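You operate a simulated robot arm through the tools that you are given. There is no shell and no other tool. Be economical: measure what you need, move in short steps, check, and stop when the job is done.

You run a simulated robot arm. Do the job below in one go: nothing can be reset, and whatever is moved stays where it is left.

TASK
Rinse the red mug, tip it out and stand it in the rack.
Fine: turn the tap off after the rinse.

It is judged by the outcome, as a careful person would: the job done as asked, and still so three seconds after it is handed in. It fails if anything else is knocked over, pushed out of place, dropped, spilled or broken.

THE ROBOT
A 7-joint arm with a two-finger parallel gripper, fixed in place. Base frame: the origin is at the foot of the arm, x ahead of it, y to its left, z up. Readings come in cm, rad, newtons and seconds.
Its first joint turns from -2.007 to 2.007 rad. Payload 3.91 kg.
Tool frame: the origin (TCP) lies between the finger pads and is the grasp point; the fingertips stand 3 cm ahead of it; z points along the fingers, y is the line along which they close. The gripper opens to 11 cm. The fingers are 2 cm wide and 1 cm thick; the gripper's body (4.8 by 11.2 cm) begins 5.5 cm behind the TCP.
Orientation is that of the tool frame in the base frame, as [roll, pitch, yaw] about the fixed x, y, z axes, in that order (R = Rz(yaw) Ry(pitch) Rx(roll)). With the fingers straight down and closing along the base's y, the tool's x points along the base's -x, its y along +y and its z along -z.

THE INTERFACE
- The arm moves only by the tool drive_tool. Its argument "commands" is a list of rows, each a list of 7 numbers: the shift along the tool's x, y, z in units of 50 mm (1.0 is 50 mm), then the turn, a rotation vector about the tool's x, y, z in units of 6 degrees (1.0 is 6 degrees), then the finger opening in cm, from 0 to 11. In form: [[tx, ty, tz, rx, ry, rz, grip], ...]. A call has 1 to 12 rows; each row shifts and turns the commanded pose from where the row before left it, along the tool's axes as they then stand. A call with a number of a shift or a turn outside -1 to 1 is refused whole. Rows are played at 5 a second. More than 5 cm and 0.15 rad between two rows, or a gripper value outside its range, and nothing of the call is played. A pose out of reach is approached as far as the arm can. The call stops where the force on the tool passes 70 N (or 10 N more than at its start, if that is more) or the arm is blocked; 0.2 s more then pass. The fingers move at their own pace (about 10.8 cm/s each) and stop on an object; they squeeze with about 37 N. The grip force told is the motor's: it shows also when the fingers shut on nothing. Time passes only in rows, and 0.2 s behind the last, so rows that do not move let the fingers close. It gives the time, the measured TCP pose, the force on the tool (base axes), the opening and the grip force at its end, in the units of the frame above (readings bear some noise).
- Cameras (640 x 400 px; columns grow to the right, rows downward): "scene" is fixed at [21.75, 50.04, 146.6]; the picture's right is [-0.02, 1.00, 0.00], its down [0.61, 0.01, -0.79] and it looks along [-0.79, -0.01, -0.61] (base axes); focal length 214 px, centre (320, 200). "wrist" rides on the gripper at [7.2, 1.7, -10.3] in the tool frame; the picture's right is [-0.23, 0.97, 0.00], its down [-0.76, -0.18, -0.62] and it looks along [-0.61, -0.14, 0.78] (tool axes); focal length 222 px, centre (320, 200). There is no depth. A picture from a camera that has moved, and an enlarged one, comes with that camera's place and axes in the base frame and with its lens.
- capture(camera): a new picture of that camera. It takes no simulated time.
- slide_trunk(by): slides the trunk up (or, below 0, down) by that many cm; the arm rides with it, the base frame stays. It gives what a move gives, with no picture.
- close_up(camera, box): a new picture of the part [left, top, right, bottom] of that camera's present view, enlarged. It takes no simulated time.
- sign_off(): hands the job in; it is judged then, once.

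Work in short steps. Places have to be worked out from the pictures, the camera data and where the tool is seen: move nearer, look again, correct. Check each grasp and each placing, and mend what went wrong. You have 120 turns and 84 pictures in all, those below and enlarged ones among them. Open the gripper and draw the arm clear of the work before you hand the job in, unless the task says otherwise; then end with one line.

The tools are called after "Emit:" as name(argument=value, ...) on one line, values as JSON. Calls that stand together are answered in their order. drive_tool: Moves the arm, as the interface text tells. Its arguments: {"type":"object","properties":{"commands":{"type":"array","items":{"type":"array","items":{"type":"number"}}}},"required":["commands"]} The other tools are called the same way: slide_trunk (by) slides the trunk up or down; capture (camera) takes a picture; close_up (camera, box) takes an enlarged picture of a part of a camera's view; sign_off () hands the job in.

At the start:

```text
time_s: 0.0
tool_pos: [40.94, 30.1, 131.61]
ee_rot: [-3.141, -0.001, -3.14]
force: [0.6, -0.2, 0.0]
opening: 10.99
grip_force: 0.0
trunk travel left (down, up): [-85.0, 14.0]
```

scene: 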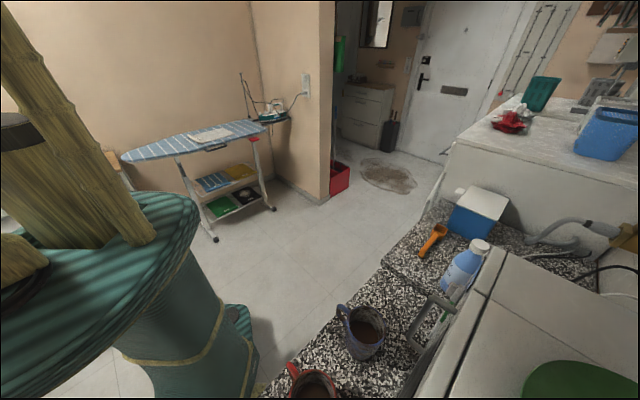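
wrist: 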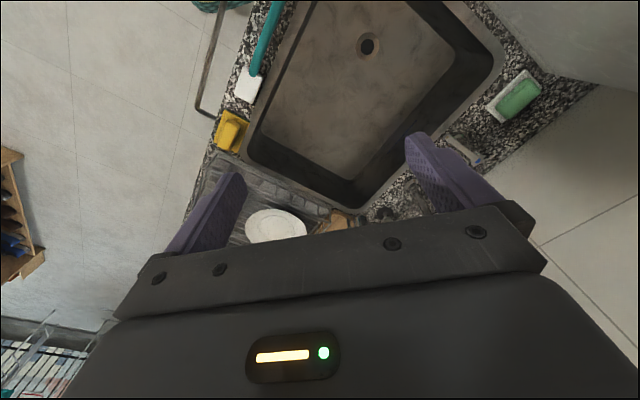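

I'll look closer at both views first: the mug is at the bottom of the scene view, and the sink and drainer are in the wrist view.

Emit:
close_up(camera="scene", box=[240, 240, 480, 400])

Emit:
close_up(camera="wrist", box=[160, 0, 560, 250])

```text
2.50 times, centred on (360, 320) of scene
camera zoom: at [21.75, 50.04, 146.6], right [-0.02, 1.0, 0.0], down [0.61, 0.01, -0.79], along [-0.79, -0.01, -0.61], focal length 536 px, centre (220, -100)
```

zoom: 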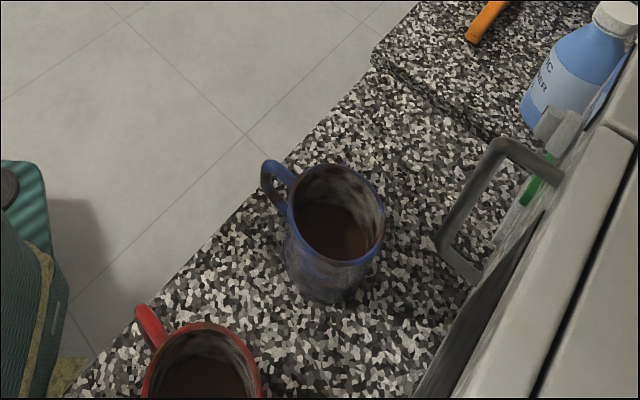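

```text
1.60 times, centred on (360, 125) of wrist
camera zoom: at [33.67, 31.93, 142.01], right [0.23, 0.97, 0.0], down [0.76, -0.18, 0.62], along [0.61, -0.14, -0.78], focal length 355 px, centre (256, 320)
```

zoom: 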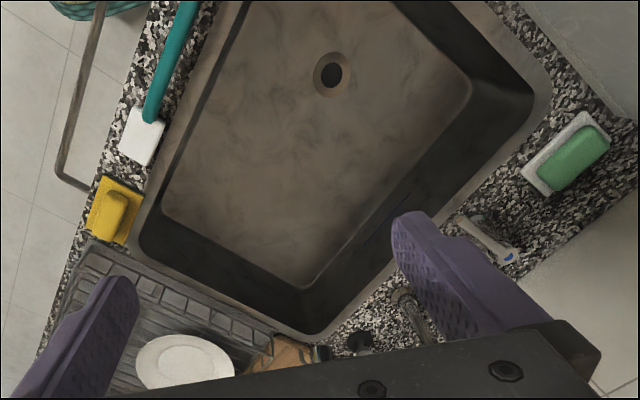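

The camera needs to tilt outward to show the tap and rack. I'll raise the trunk a little, then tilt the fingers forward.

Emit:
drive_tool(commands=[[0, 0, 0, 0, -1, 0, 11], [0, 0, 0, 0, -1, 0, 11], [0, 0, 0, 0, -1, 0, 11], [0, 0, 0, 0, -1, 0, 11], [0, 0, 0, 0, -1, 0, 11]])

Emit:
capture(camera="wrist")

```text
time_s: 1.2
tool_pos: [40.95, 30.12, 131.63]
ee_rot: [3.141, 0.525, 3.141]
force: [0.0, -0.5, 0.4]
opening: 11.0
grip_force: 0.0
trunk travel left (down, up): [-85.0, 14.0]
```

```text
79 pictures are left
camera wrist: at [29.46, 31.95, 137.0], right [0.2, 0.97, 0.11], down [0.35, -0.18, 0.92], along [0.92, -0.14, -0.37], focal length 222 px, centre (320, 200)
```

wrist: 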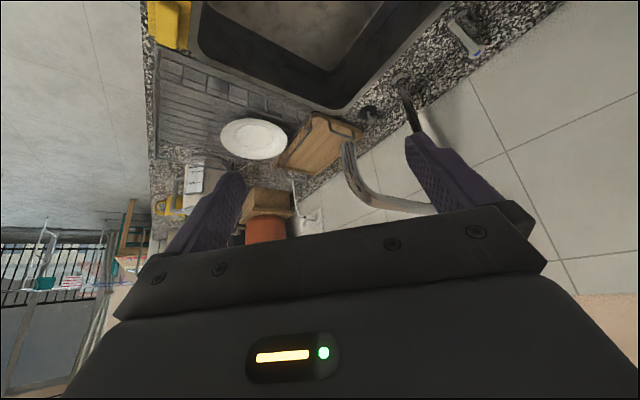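

Emit:
close_up(camera="wrist", box=[140, 0, 540, 250])

```text
1.60 times, centred on (340, 125) of wrist
camera zoom: at [29.46, 31.95, 137.0], right [0.2, 0.97, 0.11], down [0.35, -0.18, 0.92], along [0.92, -0.14, -0.37], focal length 355 px, centre (288, 320)
```

zoom: 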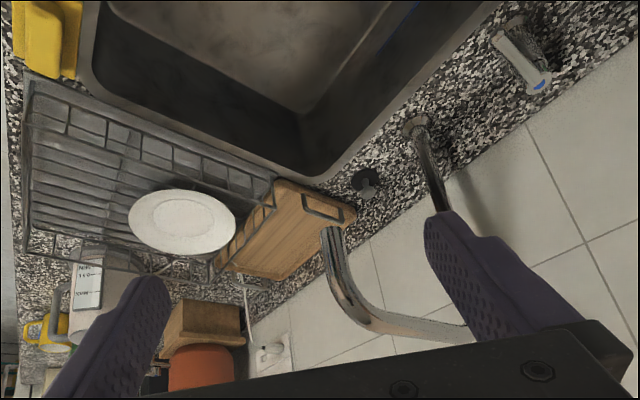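

The faucet (riser near (74,50)), a separate lever with a blue mark near (62,59), and a wire rack at lower y are visible. I'll yaw toward the tap for a better view.

Emit:
drive_tool(commands=[[0, 0, 0, -0.5, 0, -0.866, 11], [0, 0, 0, -0.5, 0, -0.866, 11], [0, 0, 0, -0.5, 0, -0.866, 11], [0, 0, 0, -0.5, 0, -0.866, 11], [0, 0, 0, -0.5, 0, -0.866, 11], [0, 0, 0, -0.5, 0, -0.866, 11], [0, 0, 0, -0.5, 0, -0.866, 11], [0, 0, 0, -0.5, 0, -0.866, 11]])

Emit:
capture(camera="wrist")

```text
time_s: 3.0
tool_pos: [41.04, 30.15, 131.65]
ee_rot: [3.139, 0.522, -2.305]
force: [0.3, 0.2, -0.4]
opening: 11.01
grip_force: 0.0
trunk travel left (down, up): [-85.0, 14.0]
```

```text
77 pictures are left
camera wrist: at [32.07, 22.84, 136.97], right [-0.59, 0.8, 0.11], down [0.37, 0.14, 0.92], along [0.72, 0.59, -0.37], focal length 222 px, centre (320, 200)
```

wrist: 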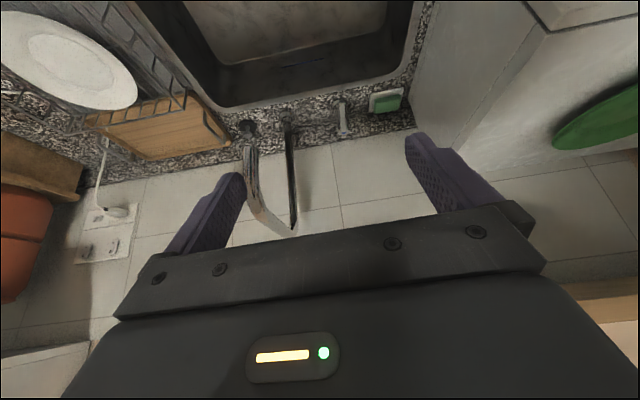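

Emit:
close_up(camera="wrist", box=[200, 60, 440, 240])

```text
2.22 times, centred on (320, 150) of wrist
camera zoom: at [32.07, 22.84, 136.97], right [-0.59, 0.8, 0.11], down [0.37, 0.14, 0.92], along [0.72, 0.59, -0.37], focal length 494 px, centre (320, 311)
```

zoom: 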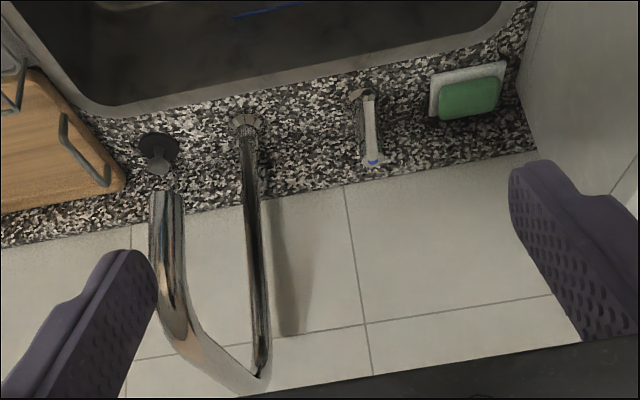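

Triangulating both views: spout outlet ≈ (58, 33, 117) over the sink, lever ≈ (63.5, 59.5) rising to z ≈ 100. Next I'll move toward the red mug (≈ (12.6, 49)) to inspect it.

Emit:
drive_tool(commands=[[0.557, 0.735, -0.09, 0, 0, 0, 11], [0.557, 0.735, -0.09, 0, 0, 0, 11], [0.557, 0.735, -0.09, 0, 0, 0, 11], [0.557, 0.735, -0.09, 0, 0, 0, 11], [0.557, 0.735, -0.09, 0, 0, 0, 11], [0.557, 0.735, -0.09, 0, 0, 0, 11], [0.557, 0.735, -0.09, 0, 0, 0, 11]])

Emit:
capture(camera="wrist")

Emit:
capture(camera="scene")

```text
time_s: 4.6
tool_pos: [9.25, 33.47, 124.62]
ee_rot: [-3.14, 0.524, -2.301]
force: [1.3, 0.4, 0.5]
opening: 11.0
grip_force: 0.0
trunk travel left (down, up): [-85.0, 14.0]
```

```text
75 pictures are left
camera wrist: at [0.4, 26.18, 129.98], right [-0.59, 0.8, 0.11], down [0.36, 0.14, 0.92], along [0.72, 0.59, -0.37], focal length 222 px, centre (320, 200)
```

wrist: 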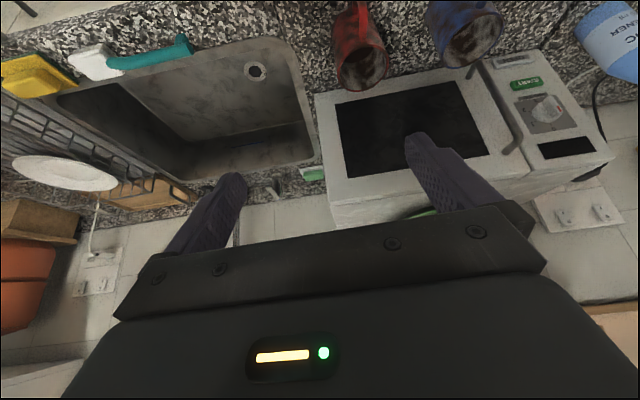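

```text
74 pictures are left
```

scene: 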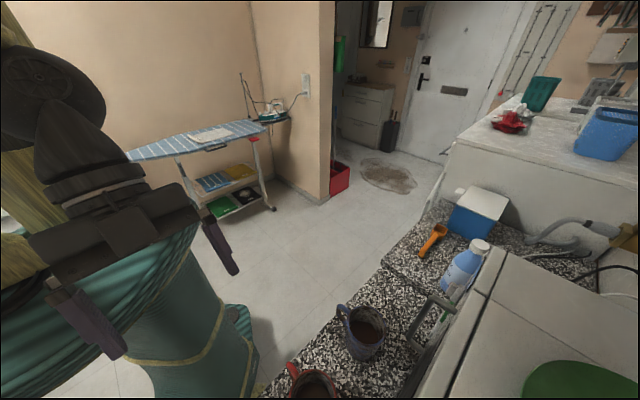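

Emit:
close_up(camera="wrist", box=[260, 0, 580, 200])

```text
2.00 times, centred on (420, 100) of wrist
camera zoom: at [0.4, 26.18, 129.98], right [-0.59, 0.8, 0.11], down [0.36, 0.14, 0.92], along [0.72, 0.59, -0.37], focal length 444 px, centre (120, 400)
```

zoom: 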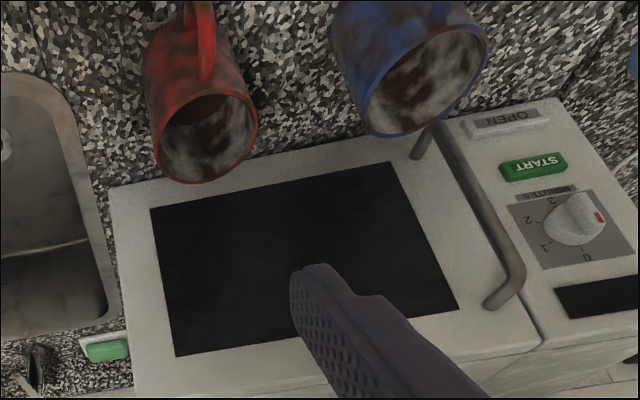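

Red mug: rim centre ≈ (13.2, 49.2), rim z ≈ 99.5, with the handle pointing back toward the robot (azimuth ≈ -125°). I'll approach along azimuth 55°, 50° below horizontal, handle between the fingers, and stop at a pre-grasp point to check.

Emit:
drive_tool(commands=[[0, 0, 0, 0, -0.84, 0, 11], [0, 0, 0, 0, -0.83, 0, 11], [0, 0, 0, -0.7, 0, -0.83, 11], [0.258, 0.231, 0.77, 0, 0, 0, 11], [0.258, 0.231, 0.77, 0, 0, 0, 11], [0.258, 0.231, 0.77, 0, 0, 0, 11], [0.258, 0.231, 0.77, 0, 0, 0, 11]])

Emit:
capture(camera="wrist")

Emit:
capture(camera="scene")

```text
time_s: 6.2
tool_pos: [8.88, 42.23, 110.23]
ee_rot: [3.14, 0.699, -2.191]
force: [-0.4, 0.7, -0.4]
opening: 11.0
grip_force: 0.0
out of reach, approached as far as the arm can: row 3
trunk travel left (down, up): [-85.0, 14.0]
```

```text
72 pictures are left
camera wrist: at [0.37, 33.37, 113.63], right [-0.69, 0.71, 0.15], down [0.25, 0.05, 0.97], along [0.68, 0.71, -0.21], focal length 222 px, centre (320, 200)
```

wrist: 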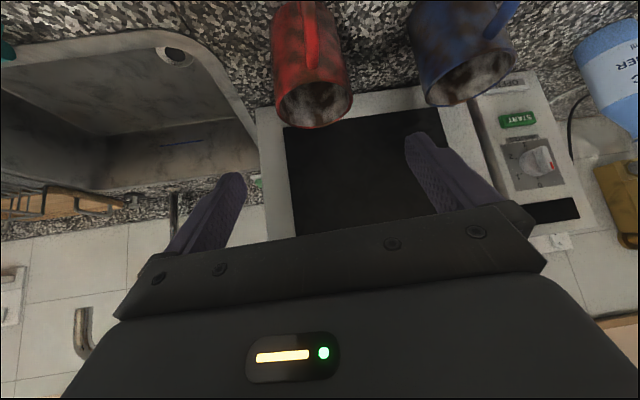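

```text
71 pictures are left
```

scene: 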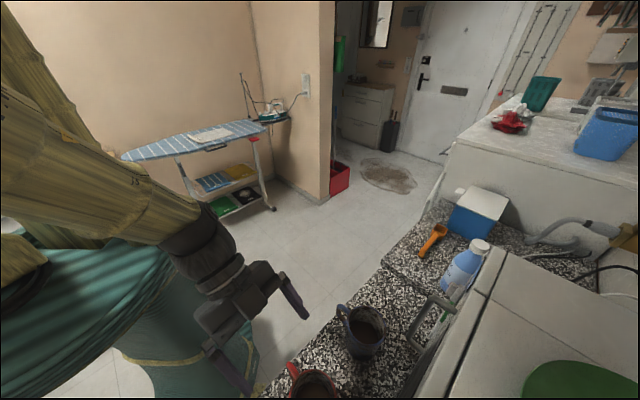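

This view refines the mug to ≈ (13.2, 48.8), rim z ≈ 99, and the fingers straddle it. I'll go in along the finger axis most of the way, then check.

Emit:
drive_tool(commands=[[0.556, 0.066, 0, 0, 0, 0, 11], [0, 0, 0.8, 0, 0, 0, 11], [0, 0, 0.8, 0, 0, 0, 11], [0, 0, 0.6, 0, 0, 0, 11]])

Emit:
capture(camera="wrist")

Emit:
close_up(camera="scene", box=[200, 240, 440, 400])

```text
time_s: 7.2
tool_pos: [11.63, 46.31, 99.83]
ee_rot: [3.141, 0.699, -2.189]
force: [-0.7, -0.2, -0.5]
opening: 11.03
grip_force: 0.1
trunk travel left (down, up): [-85.0, 14.0]
```

```text
70 pictures are left
camera wrist: at [3.2, 37.42, 103.16], right [-0.69, 0.71, 0.15], down [0.25, 0.05, 0.97], along [0.68, 0.71, -0.21], focal length 222 px, centre (320, 200)
```

wrist: 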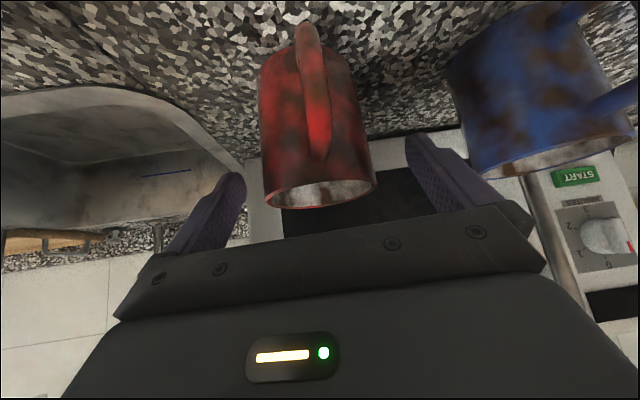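

```text
2.50 times, centred on (320, 320) of scene
camera zoom: at [21.75, 50.04, 146.6], right [-0.02, 1.0, 0.0], down [0.61, 0.01, -0.79], along [-0.79, -0.01, -0.61], focal length 536 px, centre (320, -100)
```

zoom: 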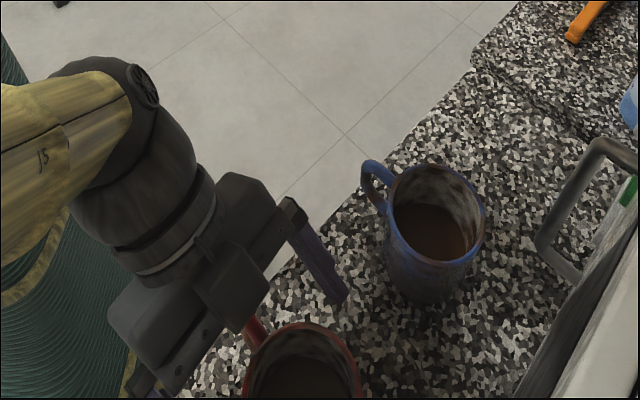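

The fingers straddle the mug with the handle well below the palm. I'll advance the last 4.4 cm and close.

Emit:
drive_tool(commands=[[0, 0, 0.45, 0, 0, 0, 11], [0, 0, 0.43, 0, 0, 0, 11], [0, 0, 0, 0, 0, 0, 6], [0, 0, 0, 0, 0, 0, 6], [0, 0, 0, 0, 0, 0, 6]])

Emit:
capture(camera="wrist")

Emit:
close_up(camera="scene", box=[200, 240, 440, 400])

```text
time_s: 8.4
tool_pos: [13.15, 48.63, 96.65]
ee_rot: [-3.141, 0.698, -2.19]
force: [0.6, 0.4, 0.0]
opening: 7.78
grip_force: 37.2
trunk travel left (down, up): [-85.0, 14.0]
```

```text
68 pictures are left
camera wrist: at [4.6, 39.63, 99.95], right [-0.69, 0.71, 0.15], down [0.25, 0.05, 0.97], along [0.68, 0.71, -0.21], focal length 222 px, centre (320, 200)
```

wrist: 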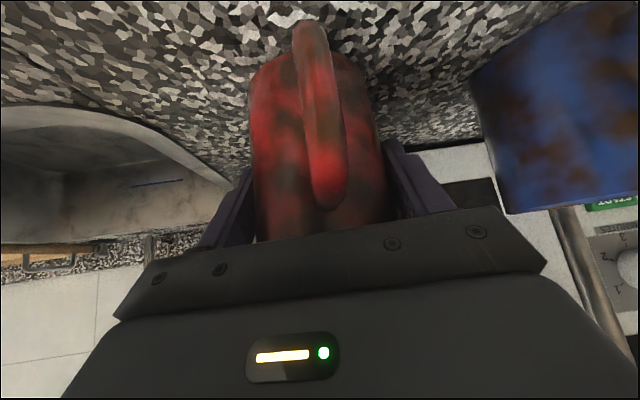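

```text
2.50 times, centred on (320, 320) of scene
camera zoom: at [21.75, 50.04, 146.6], right [-0.02, 1.0, 0.0], down [0.61, 0.01, -0.79], along [-0.79, -0.01, -0.61], focal length 536 px, centre (320, -100)
```

zoom: 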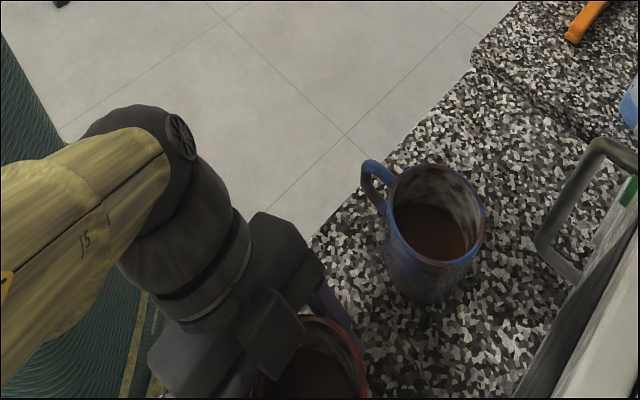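

The grasp pose works, but the tap has to be turned on with a free hand first. I'll release the mug in place, back out and inspect the tap lever.

Emit:
drive_tool(commands=[[0, 0, 0, 0, 0, 0, 11], [0, 0, 0, 0, 0, 0, 11], [0, 0, -0.8, 0, 0, 0, 11], [0, 0, -0.8, 0, 0, 0, 11], [0, 0, -0.8, 0, 0, 0, 11], [-0.2, 0, -0.9, 0, 0, 0, 11], [-0.2, 0, -0.9, 0, 0, 0, 11], [-0.2, 0, -0.9, 0, 0, 0, 11]])

Emit:
capture(camera="wrist")

```text
time_s: 10.2
tool_pos: [4.89, 37.21, 118.41]
ee_rot: [-3.138, 0.699, -2.189]
force: [-1.2, -1.0, 0.1]
opening: 10.96
grip_force: 0.0
trunk travel left (down, up): [-85.0, 14.0]
```

```text
66 pictures are left
camera wrist: at [-3.52, 28.26, 121.6], right [-0.69, 0.71, 0.15], down [0.25, 0.04, 0.97], along [0.68, 0.71, -0.21], focal length 222 px, centre (320, 200)
```

wrist: 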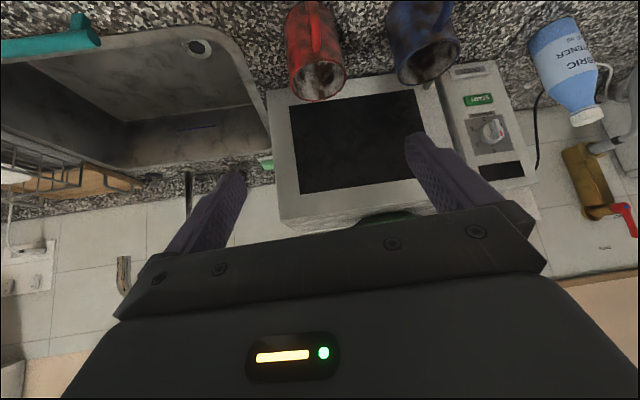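

The mug stands undisturbed. I'll cross over above the sink to view the lever from nearer.

Emit:
drive_tool(commands=[[-0.437, -0.727, 0.237, 0, 0, 0, 11], [-0.437, -0.727, 0.237, 0, 0, 0, 11], [-0.437, -0.727, 0.237, 0, 0, 0, 11], [-0.437, -0.727, 0.237, 0, 0, 0, 11], [-0.437, -0.727, 0.237, 0, 0, 0, 11], [-0.437, -0.727, 0.237, 0, 0, 0, 11], [-0.437, -0.727, 0.237, 0, 0, 0, 11], [-0.437, -0.727, 0.237, 0, 0, 0, 0]])

Emit:
capture(camera="wrist")

Emit:
close_up(camera="wrist", box=[200, 0, 440, 150])

```text
time_s: 12.0
tool_pos: [40.23, 36.8, 122.18]
ee_rot: [3.141, 0.699, -2.19]
force: [0.0, -0.2, 0.0]
opening: 2.65
grip_force: 0.1
out of reach, approached as far as the arm can: row 2
trunk travel left (down, up): [-85.0, 14.0]
```

```text
65 pictures are left
camera wrist: at [31.77, 27.82, 125.42], right [-0.69, 0.71, 0.15], down [0.25, 0.05, 0.97], along [0.68, 0.71, -0.21], focal length 222 px, centre (320, 200)
```

wrist: 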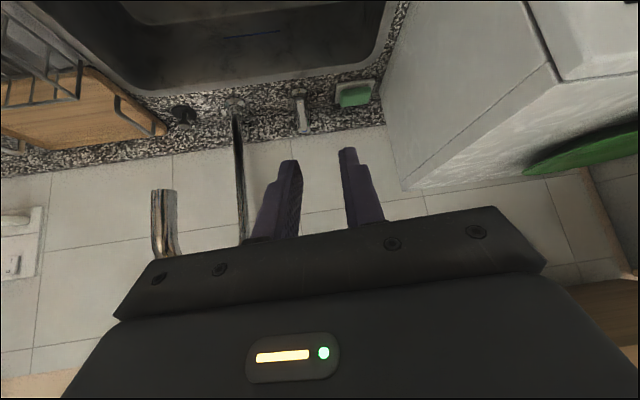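

```text
2.67 times, centred on (320, 75) of wrist
camera zoom: at [31.77, 27.82, 125.42], right [-0.69, 0.71, 0.15], down [0.25, 0.05, 0.97], along [0.68, 0.71, -0.21], focal length 592 px, centre (320, 533)
```

zoom: 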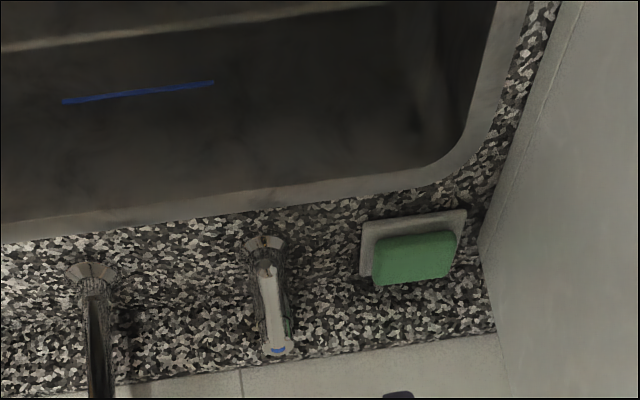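

The lever seems to run from a pivot at ≈ (63.8, 59.6, 99.8) down toward the sink, with its tip at ≈ (58.5, 54.2, 97). I'll square up to it at azimuth 45° and get closer for a better look.

Emit:
drive_tool(commands=[[0, 0, 0, 0.51, 0, 0.61, 3], [0, 0, 0, 0.51, 0, 0.61, 3], [0, 0, 0, 0, -0.84, 0, 3], [0, 0, 0, 0, -0.83, 0, 3], [0, 0, 0, 0, -0.83, 0, 3], [0.198, -0.025, 0.88, 0, 0, 0, 3], [0.198, -0.025, 0.88, 0, 0, 0, 3], [0.198, -0.025, 0.5, 0, 0, 0, 3]])

Emit:
capture(camera="wrist")

Emit:
close_up(camera="wrist", box=[200, 0, 440, 150])

```text
time_s: 13.8
tool_pos: [45.51, 42.08, 113.25]
ee_rot: [3.141, 0.959, -2.356]
force: [0.1, -0.4, 0.1]
opening: 3.0
grip_force: 0.1
trunk travel left (down, up): [-85.0, 14.0]
```

```text
63 pictures are left
camera wrist: at [35.46, 34.38, 113.3], right [-0.6, 0.78, 0.19], down [0.07, -0.18, 0.98], along [0.8, 0.6, 0.05], focal length 222 px, centre (320, 200)
```

wrist: 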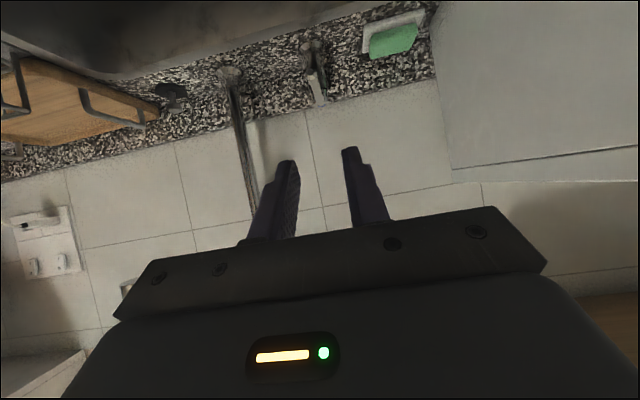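

```text
2.67 times, centred on (320, 75) of wrist
camera zoom: at [35.46, 34.38, 113.3], right [-0.6, 0.78, 0.19], down [0.07, -0.18, 0.98], along [0.8, 0.6, 0.05], focal length 592 px, centre (320, 533)
```

zoom: 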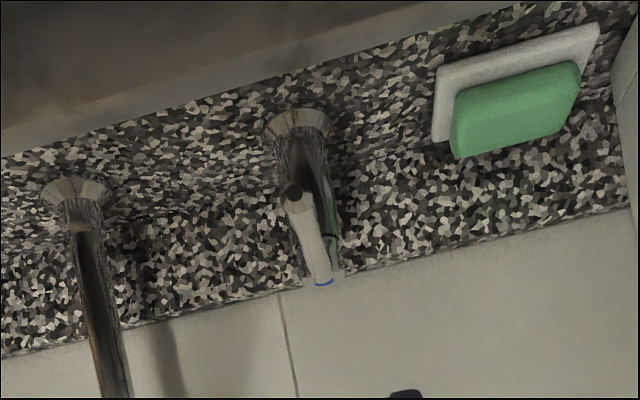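

The lever is now clear: a vertical post with a horizontal bar pointing at the sink, its tip at ≈ (56, 51.6, 99.9) and pivot at ≈ (63.6, 59.4). I'll move to a stand-off just short of it.

Emit:
drive_tool(commands=[[0.14, -0.043, 0.7, 0, 0, 0, 5], [0.14, -0.043, 0.7, 0, 0, 0, 5], [0.14, -0.043, 0.7, 0, 0, 0, 5]])

Emit:
capture(camera="wrist")

```text
time_s: 14.6
tool_pos: [51.26, 46.85, 105.52]
ee_rot: [-3.141, 0.961, -2.354]
force: [0.0, 1.0, 0.4]
opening: 5.04
grip_force: 0.1
trunk travel left (down, up): [-85.0, 14.0]
```

```text
61 pictures are left
camera wrist: at [41.14, 39.16, 105.54], right [-0.6, 0.78, 0.19], down [0.07, -0.18, 0.98], along [0.8, 0.6, 0.05], focal length 222 px, centre (320, 200)
```

wrist: 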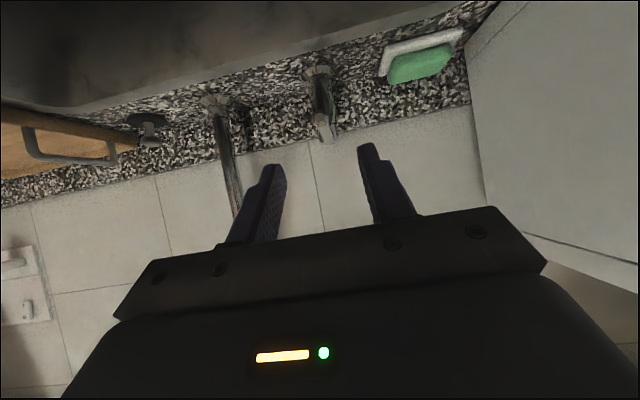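

The prediction matches the view, with the lever tip centred between the fingers. I'll advance and close on the lever.

Emit:
drive_tool(commands=[[0, 0, 0.7, 0, 0, 0, 5], [0, 0, 0.7, 0, 0, 0, 5], [0, 0, 0.6, 0, 0, 0, 5], [0, 0, 0, 0, 0, 0, 0], [0, 0, 0, 0, 0, 0, 0]])

Emit:
capture(camera="wrist")

```text
time_s: 15.8
tool_pos: [57.01, 52.76, 99.79]
ee_rot: [3.141, 0.961, -2.355]
force: [1.3, 7.4, -2.9]
opening: 1.38
grip_force: 45.2
trunk travel left (down, up): [-85.0, 14.0]
```

```text
60 pictures are left
camera wrist: at [46.88, 45.03, 99.74], right [-0.6, 0.78, 0.19], down [0.07, -0.18, 0.98], along [0.8, 0.6, 0.05], focal length 222 px, centre (320, 200)
```

wrist: 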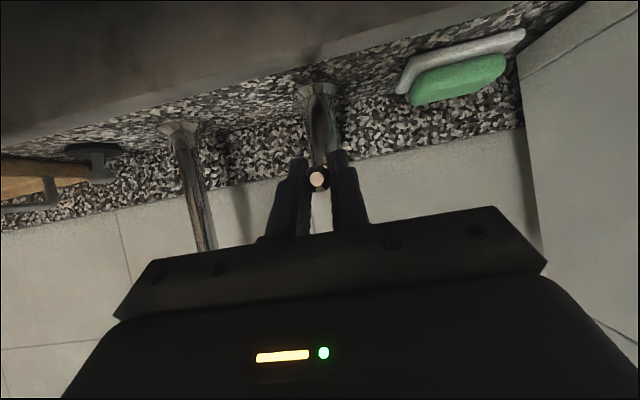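

The lever is gripped (opening 1.38). I'll try a small lift of 1 cm and read the force.

Emit:
drive_tool(commands=[[-0.082, 0, -0.057, 0, 0, 0, 0], [-0.082, 0, -0.057, 0, 0, 0, 0]])

```text
time_s: 16.4
tool_pos: [56.97, 52.71, 100.0]
ee_rot: [3.139, 0.947, -2.358]
force: [-3.2, 0.4, -36.8]
opening: 1.39
grip_force: 45.7
trunk travel left (down, up): [-85.0, 14.0]
```

Vertical lift is resisted (-37 N), so it's a turning lever. I'll undo the lift and try a small turn about the post, toward the microwave side.

Emit:
drive_tool(commands=[[0.082, 0, 0.057, 0, 0, 0, 0], [0.082, 0, 0.057, 0, 0, 0, 0], [0, 0.1, 0, 0.41, 0, 0.287, 0], [0, 0.1, 0, 0.41, 0, 0.287, 0]])

```text
time_s: 17.4
tool_pos: [56.34, 53.42, 100.17]
ee_rot: [3.141, 0.966, -2.462]
force: [-0.5, 3.8, 3.1]
opening: 1.39
grip_force: 44.9
trunk travel left (down, up): [-85.0, 14.0]
```

It turns freely this way. I'll continue about 24° and check for water.

Emit:
drive_tool(commands=[[0, 0.1, 0, 0.41, 0, 0.287, 0], [0, 0.1, 0, 0.41, 0, 0.287, 0], [0, 0.1, 0, 0.41, 0, 0.287, 0], [0, 0.1, 0, 0.41, 0, 0.287, 0], [0, 0.1, 0, 0.41, 0, 0.287, 0], [0, 0.1, 0, 0.41, 0, 0.287, 0], [0, 0.1, 0, 0.41, 0, 0.287, 0], [0, 0.1, 0, 0.41, 0, 0.287, 0]])

Emit:
capture(camera="wrist")

```text
time_s: 19.2
tool_pos: [54.5, 56.87, 100.04]
ee_rot: [-3.14, 0.966, -2.877]
force: [10.4, 17.7, 21.1]
opening: 1.39
grip_force: 44.8
trunk travel left (down, up): [-85.0, 14.0]
```

```text
59 pictures are left
camera wrist: at [41.94, 55.28, 99.99], right [-0.13, 0.97, 0.19], down [-0.03, -0.19, 0.98], along [0.99, 0.12, 0.06], focal length 222 px, centre (320, 200)
```

wrist: 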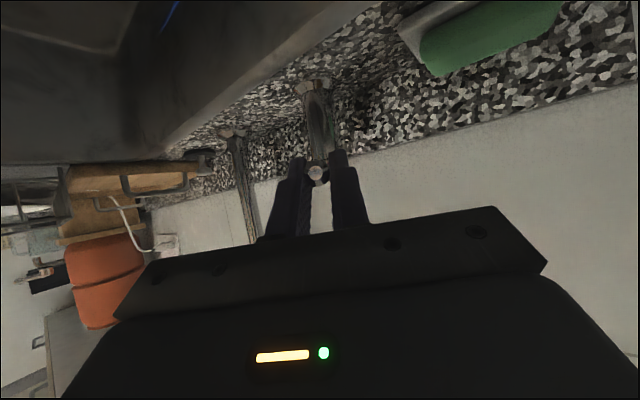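

The lever is turned 30° with modest force. I'll release, back off and check for flow at the spout.

Emit:
drive_tool(commands=[[0, 0, 0, 0, 0, 0, 4], [0, 0, 0, 0, 0, 0, 4], [0, 0, -0.8, 0, 0, 0, 4], [-0.3, -0.4, -0.7, 0, 0, 0, 4], [-0.6, -0.4, -0.6, 0, 0, 0, 4], [-0.6, -0.4, -0.6, 0, 0, 0, 4]])

Emit:
capture(camera="wrist")

```text
time_s: 20.6
tool_pos: [49.52, 49.22, 113.84]
ee_rot: [3.14, 0.959, -2.881]
force: [0.0, 0.2, -1.5]
opening: 3.97
grip_force: 0.0
trunk travel left (down, up): [-85.0, 14.0]
```

```text
58 pictures are left
camera wrist: at [36.95, 47.58, 113.93], right [-0.13, 0.97, 0.19], down [-0.03, -0.19, 0.98], along [0.99, 0.12, 0.05], focal length 222 px, centre (320, 200)
```

wrist: 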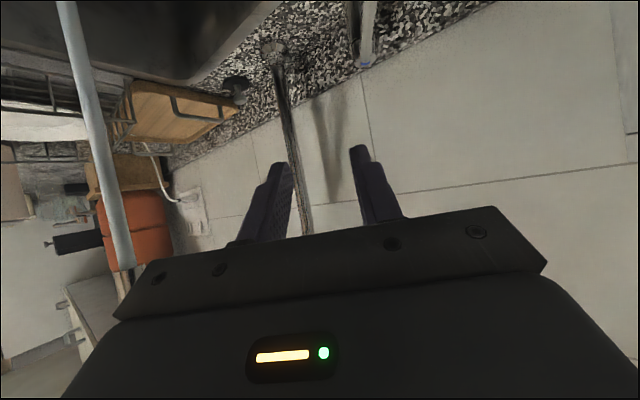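

Water is running in a stream at ≈ (58.2, 32.4). I'll return toward the mug, restoring the grasp orientation.

Emit:
drive_tool(commands=[[0.017, -0.465, -0.74, 0, 0, 0, 8], [0.017, -0.465, -0.74, 0, 0, 0, 11], [0.017, -0.465, -0.74, 0, 0, 0, 11], [0.017, -0.465, -0.74, 0, 0, 0, 11], [0, 0, 0, 0, 0.83, 0, 11], [0, 0, 0, 0, 0.83, 0, 11], [0, 0, 0, 0, 0.83, 0, 11], [0, 0, 0, -0.606, 0, -0.722, 11], [0, 0, 0, -0.606, 0, -0.722, 11], [0, 0, 0, -0.606, 0, -0.722, 11], [0, 0, 0, -0.606, 0, -0.722, 11], [0, 0, 0, -0.606, 0, -0.722, 11]])

```text
time_s: 23.2
tool_pos: [39.9, 37.1, 121.92]
ee_rot: [3.138, 0.697, -2.386]
force: [-0.3, 0.3, -0.1]
opening: 11.02
grip_force: 0.1
trunk travel left (down, up): [-85.0, 14.0]
```

Emit:
drive_tool(commands=[[0, 0, 0, -0.601, 0, -0.716, 11], [0, 0, 0, -0.601, 0, -0.716, 11], [0.437, 0.727, -0.237, 0, 0, 0, 11], [0.437, 0.727, -0.237, 0, 0, 0, 11], [0.437, 0.727, -0.237, 0, 0, 0, 11], [0.437, 0.727, -0.237, 0, 0, 0, 11], [0.437, 0.727, -0.237, 0, 0, 0, 11], [0.437, 0.727, -0.237, 0, 0, 0, 11], [0.437, 0.727, -0.237, 0, 0, 0, 11]])

Emit:
capture(camera="wrist")

```text
time_s: 25.2
tool_pos: [9.06, 38.15, 118.27]
ee_rot: [-3.138, 0.699, -2.19]
force: [0.3, -0.3, -1.3]
opening: 11.0
grip_force: 0.2
trunk travel left (down, up): [-85.0, 14.0]
```

```text
57 pictures are left
camera wrist: at [0.62, 29.25, 121.59], right [-0.69, 0.71, 0.14], down [0.25, 0.04, 0.97], along [0.68, 0.7, -0.21], focal length 222 px, centre (320, 200)
```

wrist: 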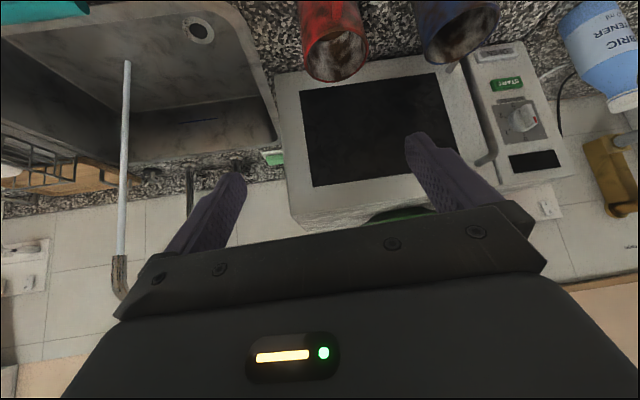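

I'll repeat the approach line to the same grasp pose and close.

Emit:
drive_tool(commands=[[0.558, 0.277, 0.759, 0, 0, 0, 11], [0.558, 0.277, 0.759, 0, 0, 0, 11], [0, 0, 0.8, 0, 0, 0, 11], [0, 0, 0.8, 0, 0, 0, 11], [0, 0, 0.8, 0, 0, 0, 11], [0, 0, 0.4, 0, 0, 0, 11], [0, 0, 0.4, 0, 0, 0, 11], [0, 0, 0, 0, 0, 0, 6], [0, 0, 0, 0, 0, 0, 6], [0, 0, 0, 0, 0, 0, 6]])

Emit:
capture(camera="wrist")

```text
time_s: 27.4
tool_pos: [13.4, 48.48, 96.66]
ee_rot: [3.141, 0.699, -2.188]
force: [-0.2, -0.3, 0.7]
opening: 7.77
grip_force: 36.5
trunk travel left (down, up): [-85.0, 14.0]
```

```text
56 pictures are left
camera wrist: at [4.88, 39.66, 99.96], right [-0.69, 0.71, 0.15], down [0.25, 0.05, 0.97], along [0.68, 0.71, -0.21], focal length 222 px, centre (320, 200)
```

wrist: 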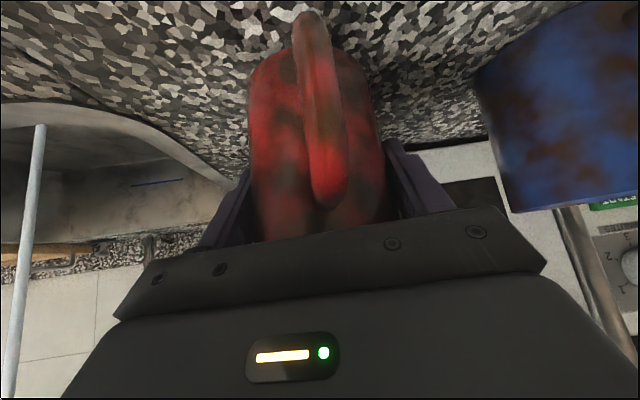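

Grasped (7.77 cm, 36 N). I'll lift straight up.

Emit:
drive_tool(commands=[[-0.2, 0, -0.24, 0, 0, 0, 6], [-0.386, 0, -0.46, 0, 0, 0, 6], [-0.386, 0, -0.46, 0, 0, 0, 6], [-0.386, 0, -0.46, 0, 0, 0, 6], [-0.386, 0, -0.46, 0, 0, 0, 6], [-0.386, 0, -0.46, 0, 0, 0, 6]])

Emit:
capture(camera="scene")

```text
time_s: 28.8
tool_pos: [13.29, 48.58, 113.32]
ee_rot: [-3.141, 0.701, -2.191]
force: [1.1, 0.5, -3.6]
opening: 7.77
grip_force: 36.6
trunk travel left (down, up): [-85.0, 14.0]
```

```text
55 pictures are left
```

scene: 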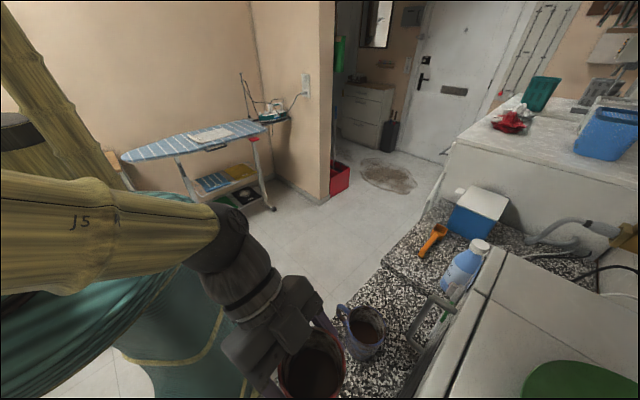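

Lifted, weighing ≈ 3.6 N and still holding coffee. I'll carry it upright over the sink, clear of the stream.

Emit:
drive_tool(commands=[[-0.05, -0.35, 0.06, 0, 0, 0, 6], [-0.115, -0.718, 0.126, 0, 0, 0, 6], [-0.115, -0.718, 0.126, 0, 0, 0, 6], [-0.115, -0.718, 0.126, 0, 0, 0, 6], [-0.115, -0.718, 0.126, 0, 0, 0, 6], [-0.115, -0.718, 0.126, 0, 0, 0, 6], [-0.115, -0.718, 0.126, 0, 0, 0, 6], [-0.115, -0.718, 0.126, 0, 0, 0, 6], [-0.115, -0.718, 0.126, 0, 0, 0, 6], [-0.05, -0.35, 0.06, 0, 0, 0, 6]])

Emit:
capture(camera="wrist")

```text
time_s: 31.0
tool_pos: [43.73, 36.0, 112.49]
ee_rot: [3.141, 0.697, -2.186]
force: [-0.4, 0.0, -3.7]
opening: 7.78
grip_force: 37.0
trunk travel left (down, up): [-85.0, 14.0]
```

```text
54 pictures are left
camera wrist: at [35.31, 27.08, 115.63], right [-0.69, 0.7, 0.15], down [0.25, 0.05, 0.97], along [0.67, 0.71, -0.21], focal length 222 px, centre (320, 200)
```

wrist: 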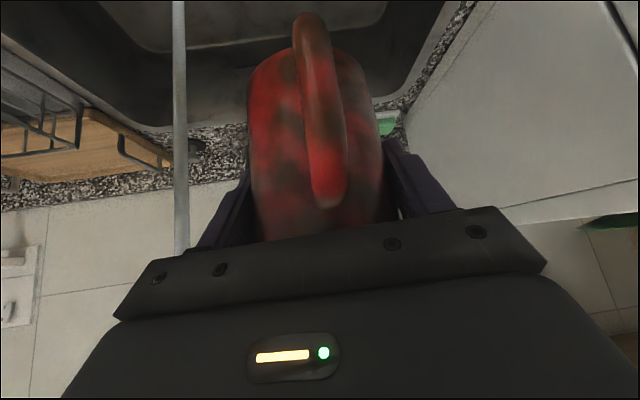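

It's over the middle of the sink. I'll begin tipping by rolling about the finger axis so the mouth swings sideways, clear of the palm.

Emit:
drive_tool(commands=[[0.3, 0, 0.35, 0, 0, 0, 6], [0, 0, 0, 0, 0, 1, 6], [0, 0, 0, 0, 0, 1, 6], [0, 0, 0, 0, 0, 1, 6], [0, 0, 0, 0, 0, 1, 6], [0, 0, 0, 0, 0, 1, 6], [0, 0, 0, 0, 0, 1, 6], [0, 0, 0, 0, 0, 1, 6], [0, 0, 0, 0, 0, 1, 6], [0, 0, 0, 0, 0, 1, 6], [0, 0, 0, 0, 0, 1, 6], [0, 0, 0, 0, 0, 1, 6]])

Emit:
capture(camera="wrist")

```text
time_s: 33.6
tool_pos: [44.16, 35.92, 110.0]
ee_rot: [2.487, 0.264, 2.851]
force: [0.6, 0.4, -3.9]
opening: 7.77
grip_force: 37.3
trunk travel left (down, up): [-85.0, 14.0]
```

```text
53 pictures are left
camera wrist: at [33.64, 33.95, 116.99], right [0.28, 0.72, 0.63], down [0.46, -0.68, 0.57], along [0.84, 0.13, -0.52], focal length 222 px, centre (320, 200)
```

wrist: 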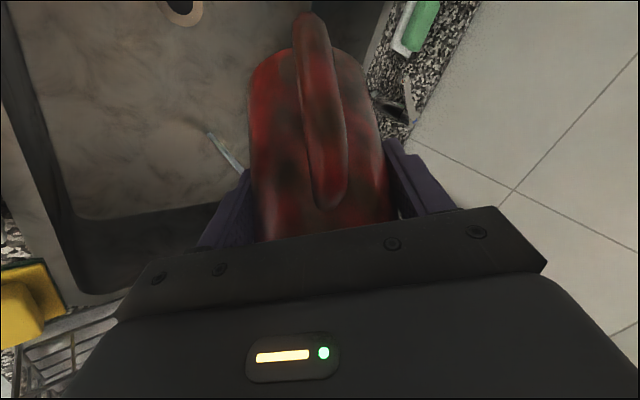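

Emit:
drive_tool(commands=[[0, 0, 0, 0, 0, 1, 6], [0, 0, 0, 0, 0, 1, 6], [0, 0, 0, 0, 0, 1, 6], [0, 0, 0, 0, 0, 1, 6], [0, 0, 0, 0, 0, 1, 6], [0, 0, 0, 0, 0, 1, 6], [0, 0, 0, 0, 0, 1, 6], [0, 0, 0, 0, 0, 1, 6], [0, 0, 0, 0, 0, 1, 6], [0, 0, 0, 0, 0, 1, 6], [0, 0, 0, 0, 0, 1, 6], [0, 0, 0, 0, 0, 1, 6]])

Emit:
capture(camera="wrist")

```text
time_s: 36.4
tool_pos: [46.51, 35.24, 114.96]
ee_rot: [2.479, -0.44, 1.872]
force: [0.5, -1.6, -3.4]
opening: 7.81
grip_force: 37.1
trunk travel left (down, up): [-85.0, 14.0]
stopped in row 12: the arm was blocked; the commanded pose is now the measured one
```

```text
52 pictures are left
camera wrist: at [40.9, 36.27, 126.48], right [0.87, -0.21, 0.45], down [-0.25, -0.97, 0.02], along [0.43, -0.13, -0.89], focal length 222 px, centre (320, 200)
```

wrist: 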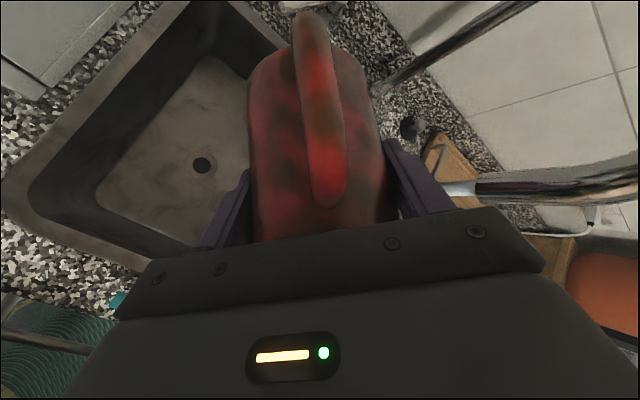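

The wrist reached its roll limit with the mouth about 16° above horizontal, over the sink. I'll shift slightly away from the spout and tip the mouth further down by turning about the base-x axis.

Emit:
drive_tool(commands=[[0, -0.5, 0, 0, 0, 0, 6], [0, -0.5, 0, 0, 0, 0, 6], [0, 0, 0, -0.437, 0.817, 0.378, 6], [0, 0, 0, -0.437, 0.817, 0.378, 6], [0, 0, 0, -0.437, 0.817, 0.378, 6], [0, 0, 0, -0.437, 0.817, 0.378, 6], [0, 0, 0, -0.437, 0.817, 0.378, 6]])

Emit:
capture(camera="wrist")

Emit:
capture(camera="scene")

```text
time_s: 37.1
tool_pos: [44.11, 35.23, 118.24]
ee_rot: [2.271, -0.439, 1.967]
force: [-1.1, -0.2, -3.4]
opening: 7.76
grip_force: 36.6
trunk travel left (down, up): [-85.0, 14.0]
stopped in row 3: the arm was blocked; the commanded pose is now the measured one
```

```text
51 pictures are left
camera wrist: at [36.56, 35.57, 128.55], right [0.78, -0.24, 0.58], down [-0.24, -0.97, -0.08], along [0.58, -0.07, -0.81], focal length 222 px, centre (320, 200)
```

wrist: 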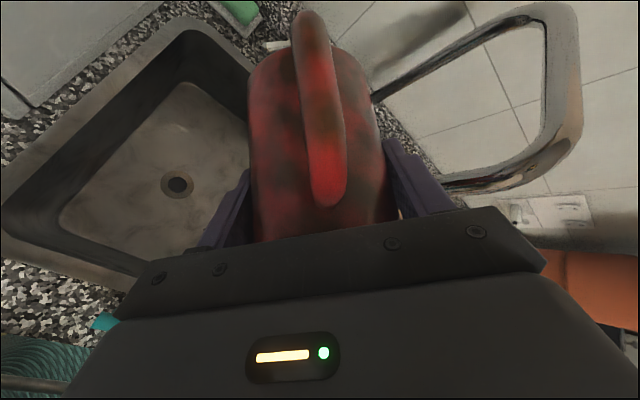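

```text
50 pictures are left
```

scene: 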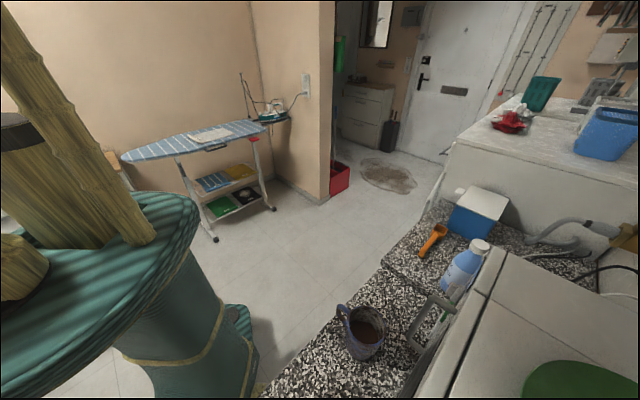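

It's still joint-limited in that roll direction (mouth ≈ 10° up). I'll unroll and go the opposite way, which should have much more wrist travel.

Emit:
drive_tool(commands=[[0, 0, 0, 0, 0, -1, 6], [0, 0, 0, 0, 0, -1, 6], [0, 0, 0, 0, 0, -1, 6], [0, 0, 0, 0, 0, -1, 6], [0, 0, 0, 0, 0, -1, 6], [0, 0, 0, 0, 0, -1, 6], [0, 0, 0, 0, 0, -1, 6], [0, 0, 0, 0, 0, -1, 6], [0, 0, 0, 0, 0, -1, 6], [0, 0, 0, 0, 0, -1, 6], [0, 0, 0, 0, 0, -1, 6], [0, 0, 0, 0, 0, -1, 6]])

Emit:
drive_tool(commands=[[0, 0, 0, 0, 0, -1, 6], [0, 0, 0, 0, 0, -1, 6], [0, 0, 0, 0, 0, -1, 6], [0, 0, 0, 0, 0, -1, 6], [0, 0, 0, 0, 0, -1, 6], [0, 0, 0, 0, 0, -1, 6], [0, 0, 0, 0, 0, -1, 6], [0, 0, 0, 0, 0, -1, 6], [0, 0, 0, 0, 0, -1, 6]])

Emit:
capture(camera="scene")

```text
time_s: 39.7
tool_pos: [44.06, 35.23, 118.05]
ee_rot: [2.328, 0.549, 2.773]
force: [0.4, 0.5, -3.1]
opening: 7.79
grip_force: 37.2
trunk travel left (down, up): [-85.0, 14.0]
```

```text
time_s: 41.7
tool_pos: [43.94, 35.23, 117.9]
ee_rot: [-3.04, 0.941, -2.274]
force: [0.0, -0.4, -3.7]
opening: 7.77
grip_force: 37.2
trunk travel left (down, up): [-85.0, 14.0]
```

```text
49 pictures are left
```

scene: 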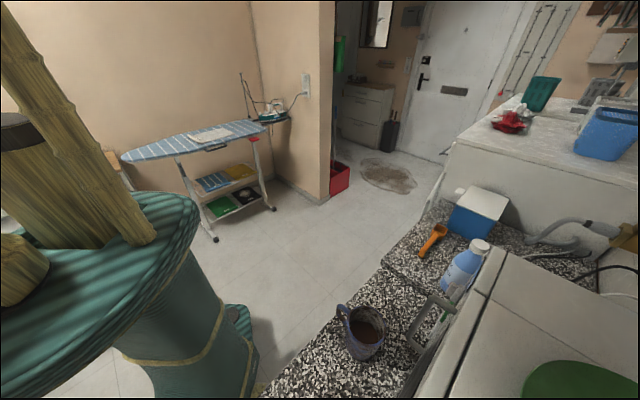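

Back near upright; I'll continue rolling the other way to tip it out over the sink.

Emit:
drive_tool(commands=[[0, 0, 0, 0, 0, -1, 6], [0, 0, 0, 0, 0, -1, 6], [0, 0, 0, 0, 0, -1, 6], [0, 0, 0, 0, 0, -1, 6], [0, 0, 0, 0, 0, -1, 6], [0, 0, 0, 0, 0, -1, 6], [0, 0, 0, 0, 0, -1, 6], [0, 0, 0, 0, 0, -1, 6], [0, 0, 0, 0, 0, -1, 6], [0, 0, 0, 0, 0, -1, 6], [0, 0, 0, 0, 0, -1, 6], [0, 0, 0, 0, 0, -1, 6]])

Emit:
drive_tool(commands=[[0, 0, 0, 0, 0, -1, 6], [0, 0, 0, 0, 0, -1, 6], [0, 0, 0, 0, 0, -1, 6], [0, 0, 0, 0, 0, -1, 6], [0, 0, 0, 0, 0, -1, 6], [0, 0, 0, 0, 0, -1, 6], [0, 0, 0, 0, 0, -1, 6], [0, 0, 0, 0, 0, -1, 6], [0, 0, 0, 0, 0, -1, 6], [0, 0, 0, 0, 0, -1, 6], [0, 0, 0, 0, 0, -1, 6], [0, 0, 0, 0, 0, -1, 6]])

Emit:
capture(camera="wrist")

```text
time_s: 44.3
tool_pos: [43.95, 35.26, 117.95]
ee_rot: [-2.21, 0.194, -0.97]
force: [-0.3, -0.1, -3.1]
opening: 7.78
grip_force: 36.7
trunk travel left (down, up): [-85.0, 14.0]
```

```text
time_s: 46.9
tool_pos: [44.05, 35.13, 117.95]
ee_rot: [-2.511, -0.759, -0.072]
force: [-0.4, 0.5, -1.8]
opening: 7.77
grip_force: 37.1
trunk travel left (down, up): [-85.0, 14.0]
```

```text
48 pictures are left
camera wrist: at [43.63, 27.83, 128.37], right [0.17, -0.8, -0.57], down [-0.98, -0.15, -0.08], along [-0.02, 0.58, -0.82], focal length 222 px, centre (320, 200)
```

wrist: 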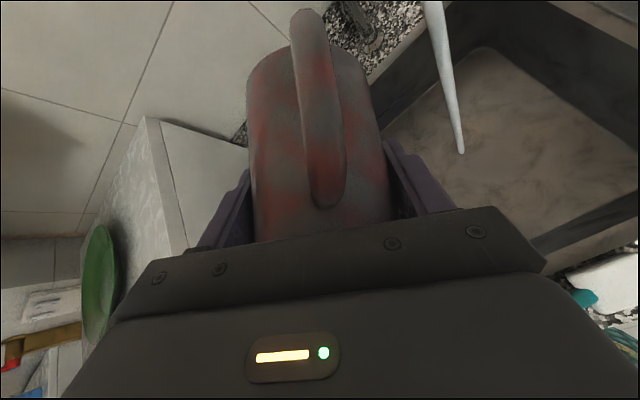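

Force fell to -1.8 N, so the coffee has poured out into the sink. I'll tip a further 36° to empty it fully.

Emit:
drive_tool(commands=[[0.28, -0.2, 0.48, 0, 0, 0, 6], [0, 0, 0, 0.327, 0.902, -0.273, 6], [0, 0, 0, 0.327, 0.902, -0.273, 6], [0, 0, 0, 0.327, 0.902, -0.273, 6], [0, 0, 0, 0.327, 0.902, -0.273, 6], [0, 0, 0, 0.327, 0.902, -0.273, 6], [0, 0, 0, 0.327, 0.902, -0.273, 6], [0, 0, 0, 0, 0, 0, 6], [0, 0, 0, 0, 0, 0, 6]])

Emit:
capture(camera="wrist")

```text
time_s: 48.9
tool_pos: [46.14, 37.3, 117.9]
ee_rot: [-2.239, -1.026, -0.285]
force: [-0.4, -0.4, -3.1]
opening: 7.78
grip_force: 37.1
out of reach, approached as far as the arm can: row 5, 6, 7
trunk travel left (down, up): [-85.0, 14.0]
```

```text
47 pictures are left
camera wrist: at [42.97, 28.76, 126.77], right [0.34, -0.73, -0.59], down [-0.92, -0.12, -0.38], along [0.2, 0.67, -0.71], focal length 222 px, centre (320, 200)
```

wrist: 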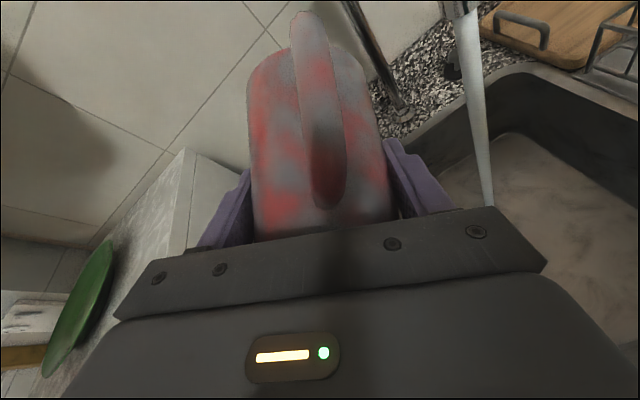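

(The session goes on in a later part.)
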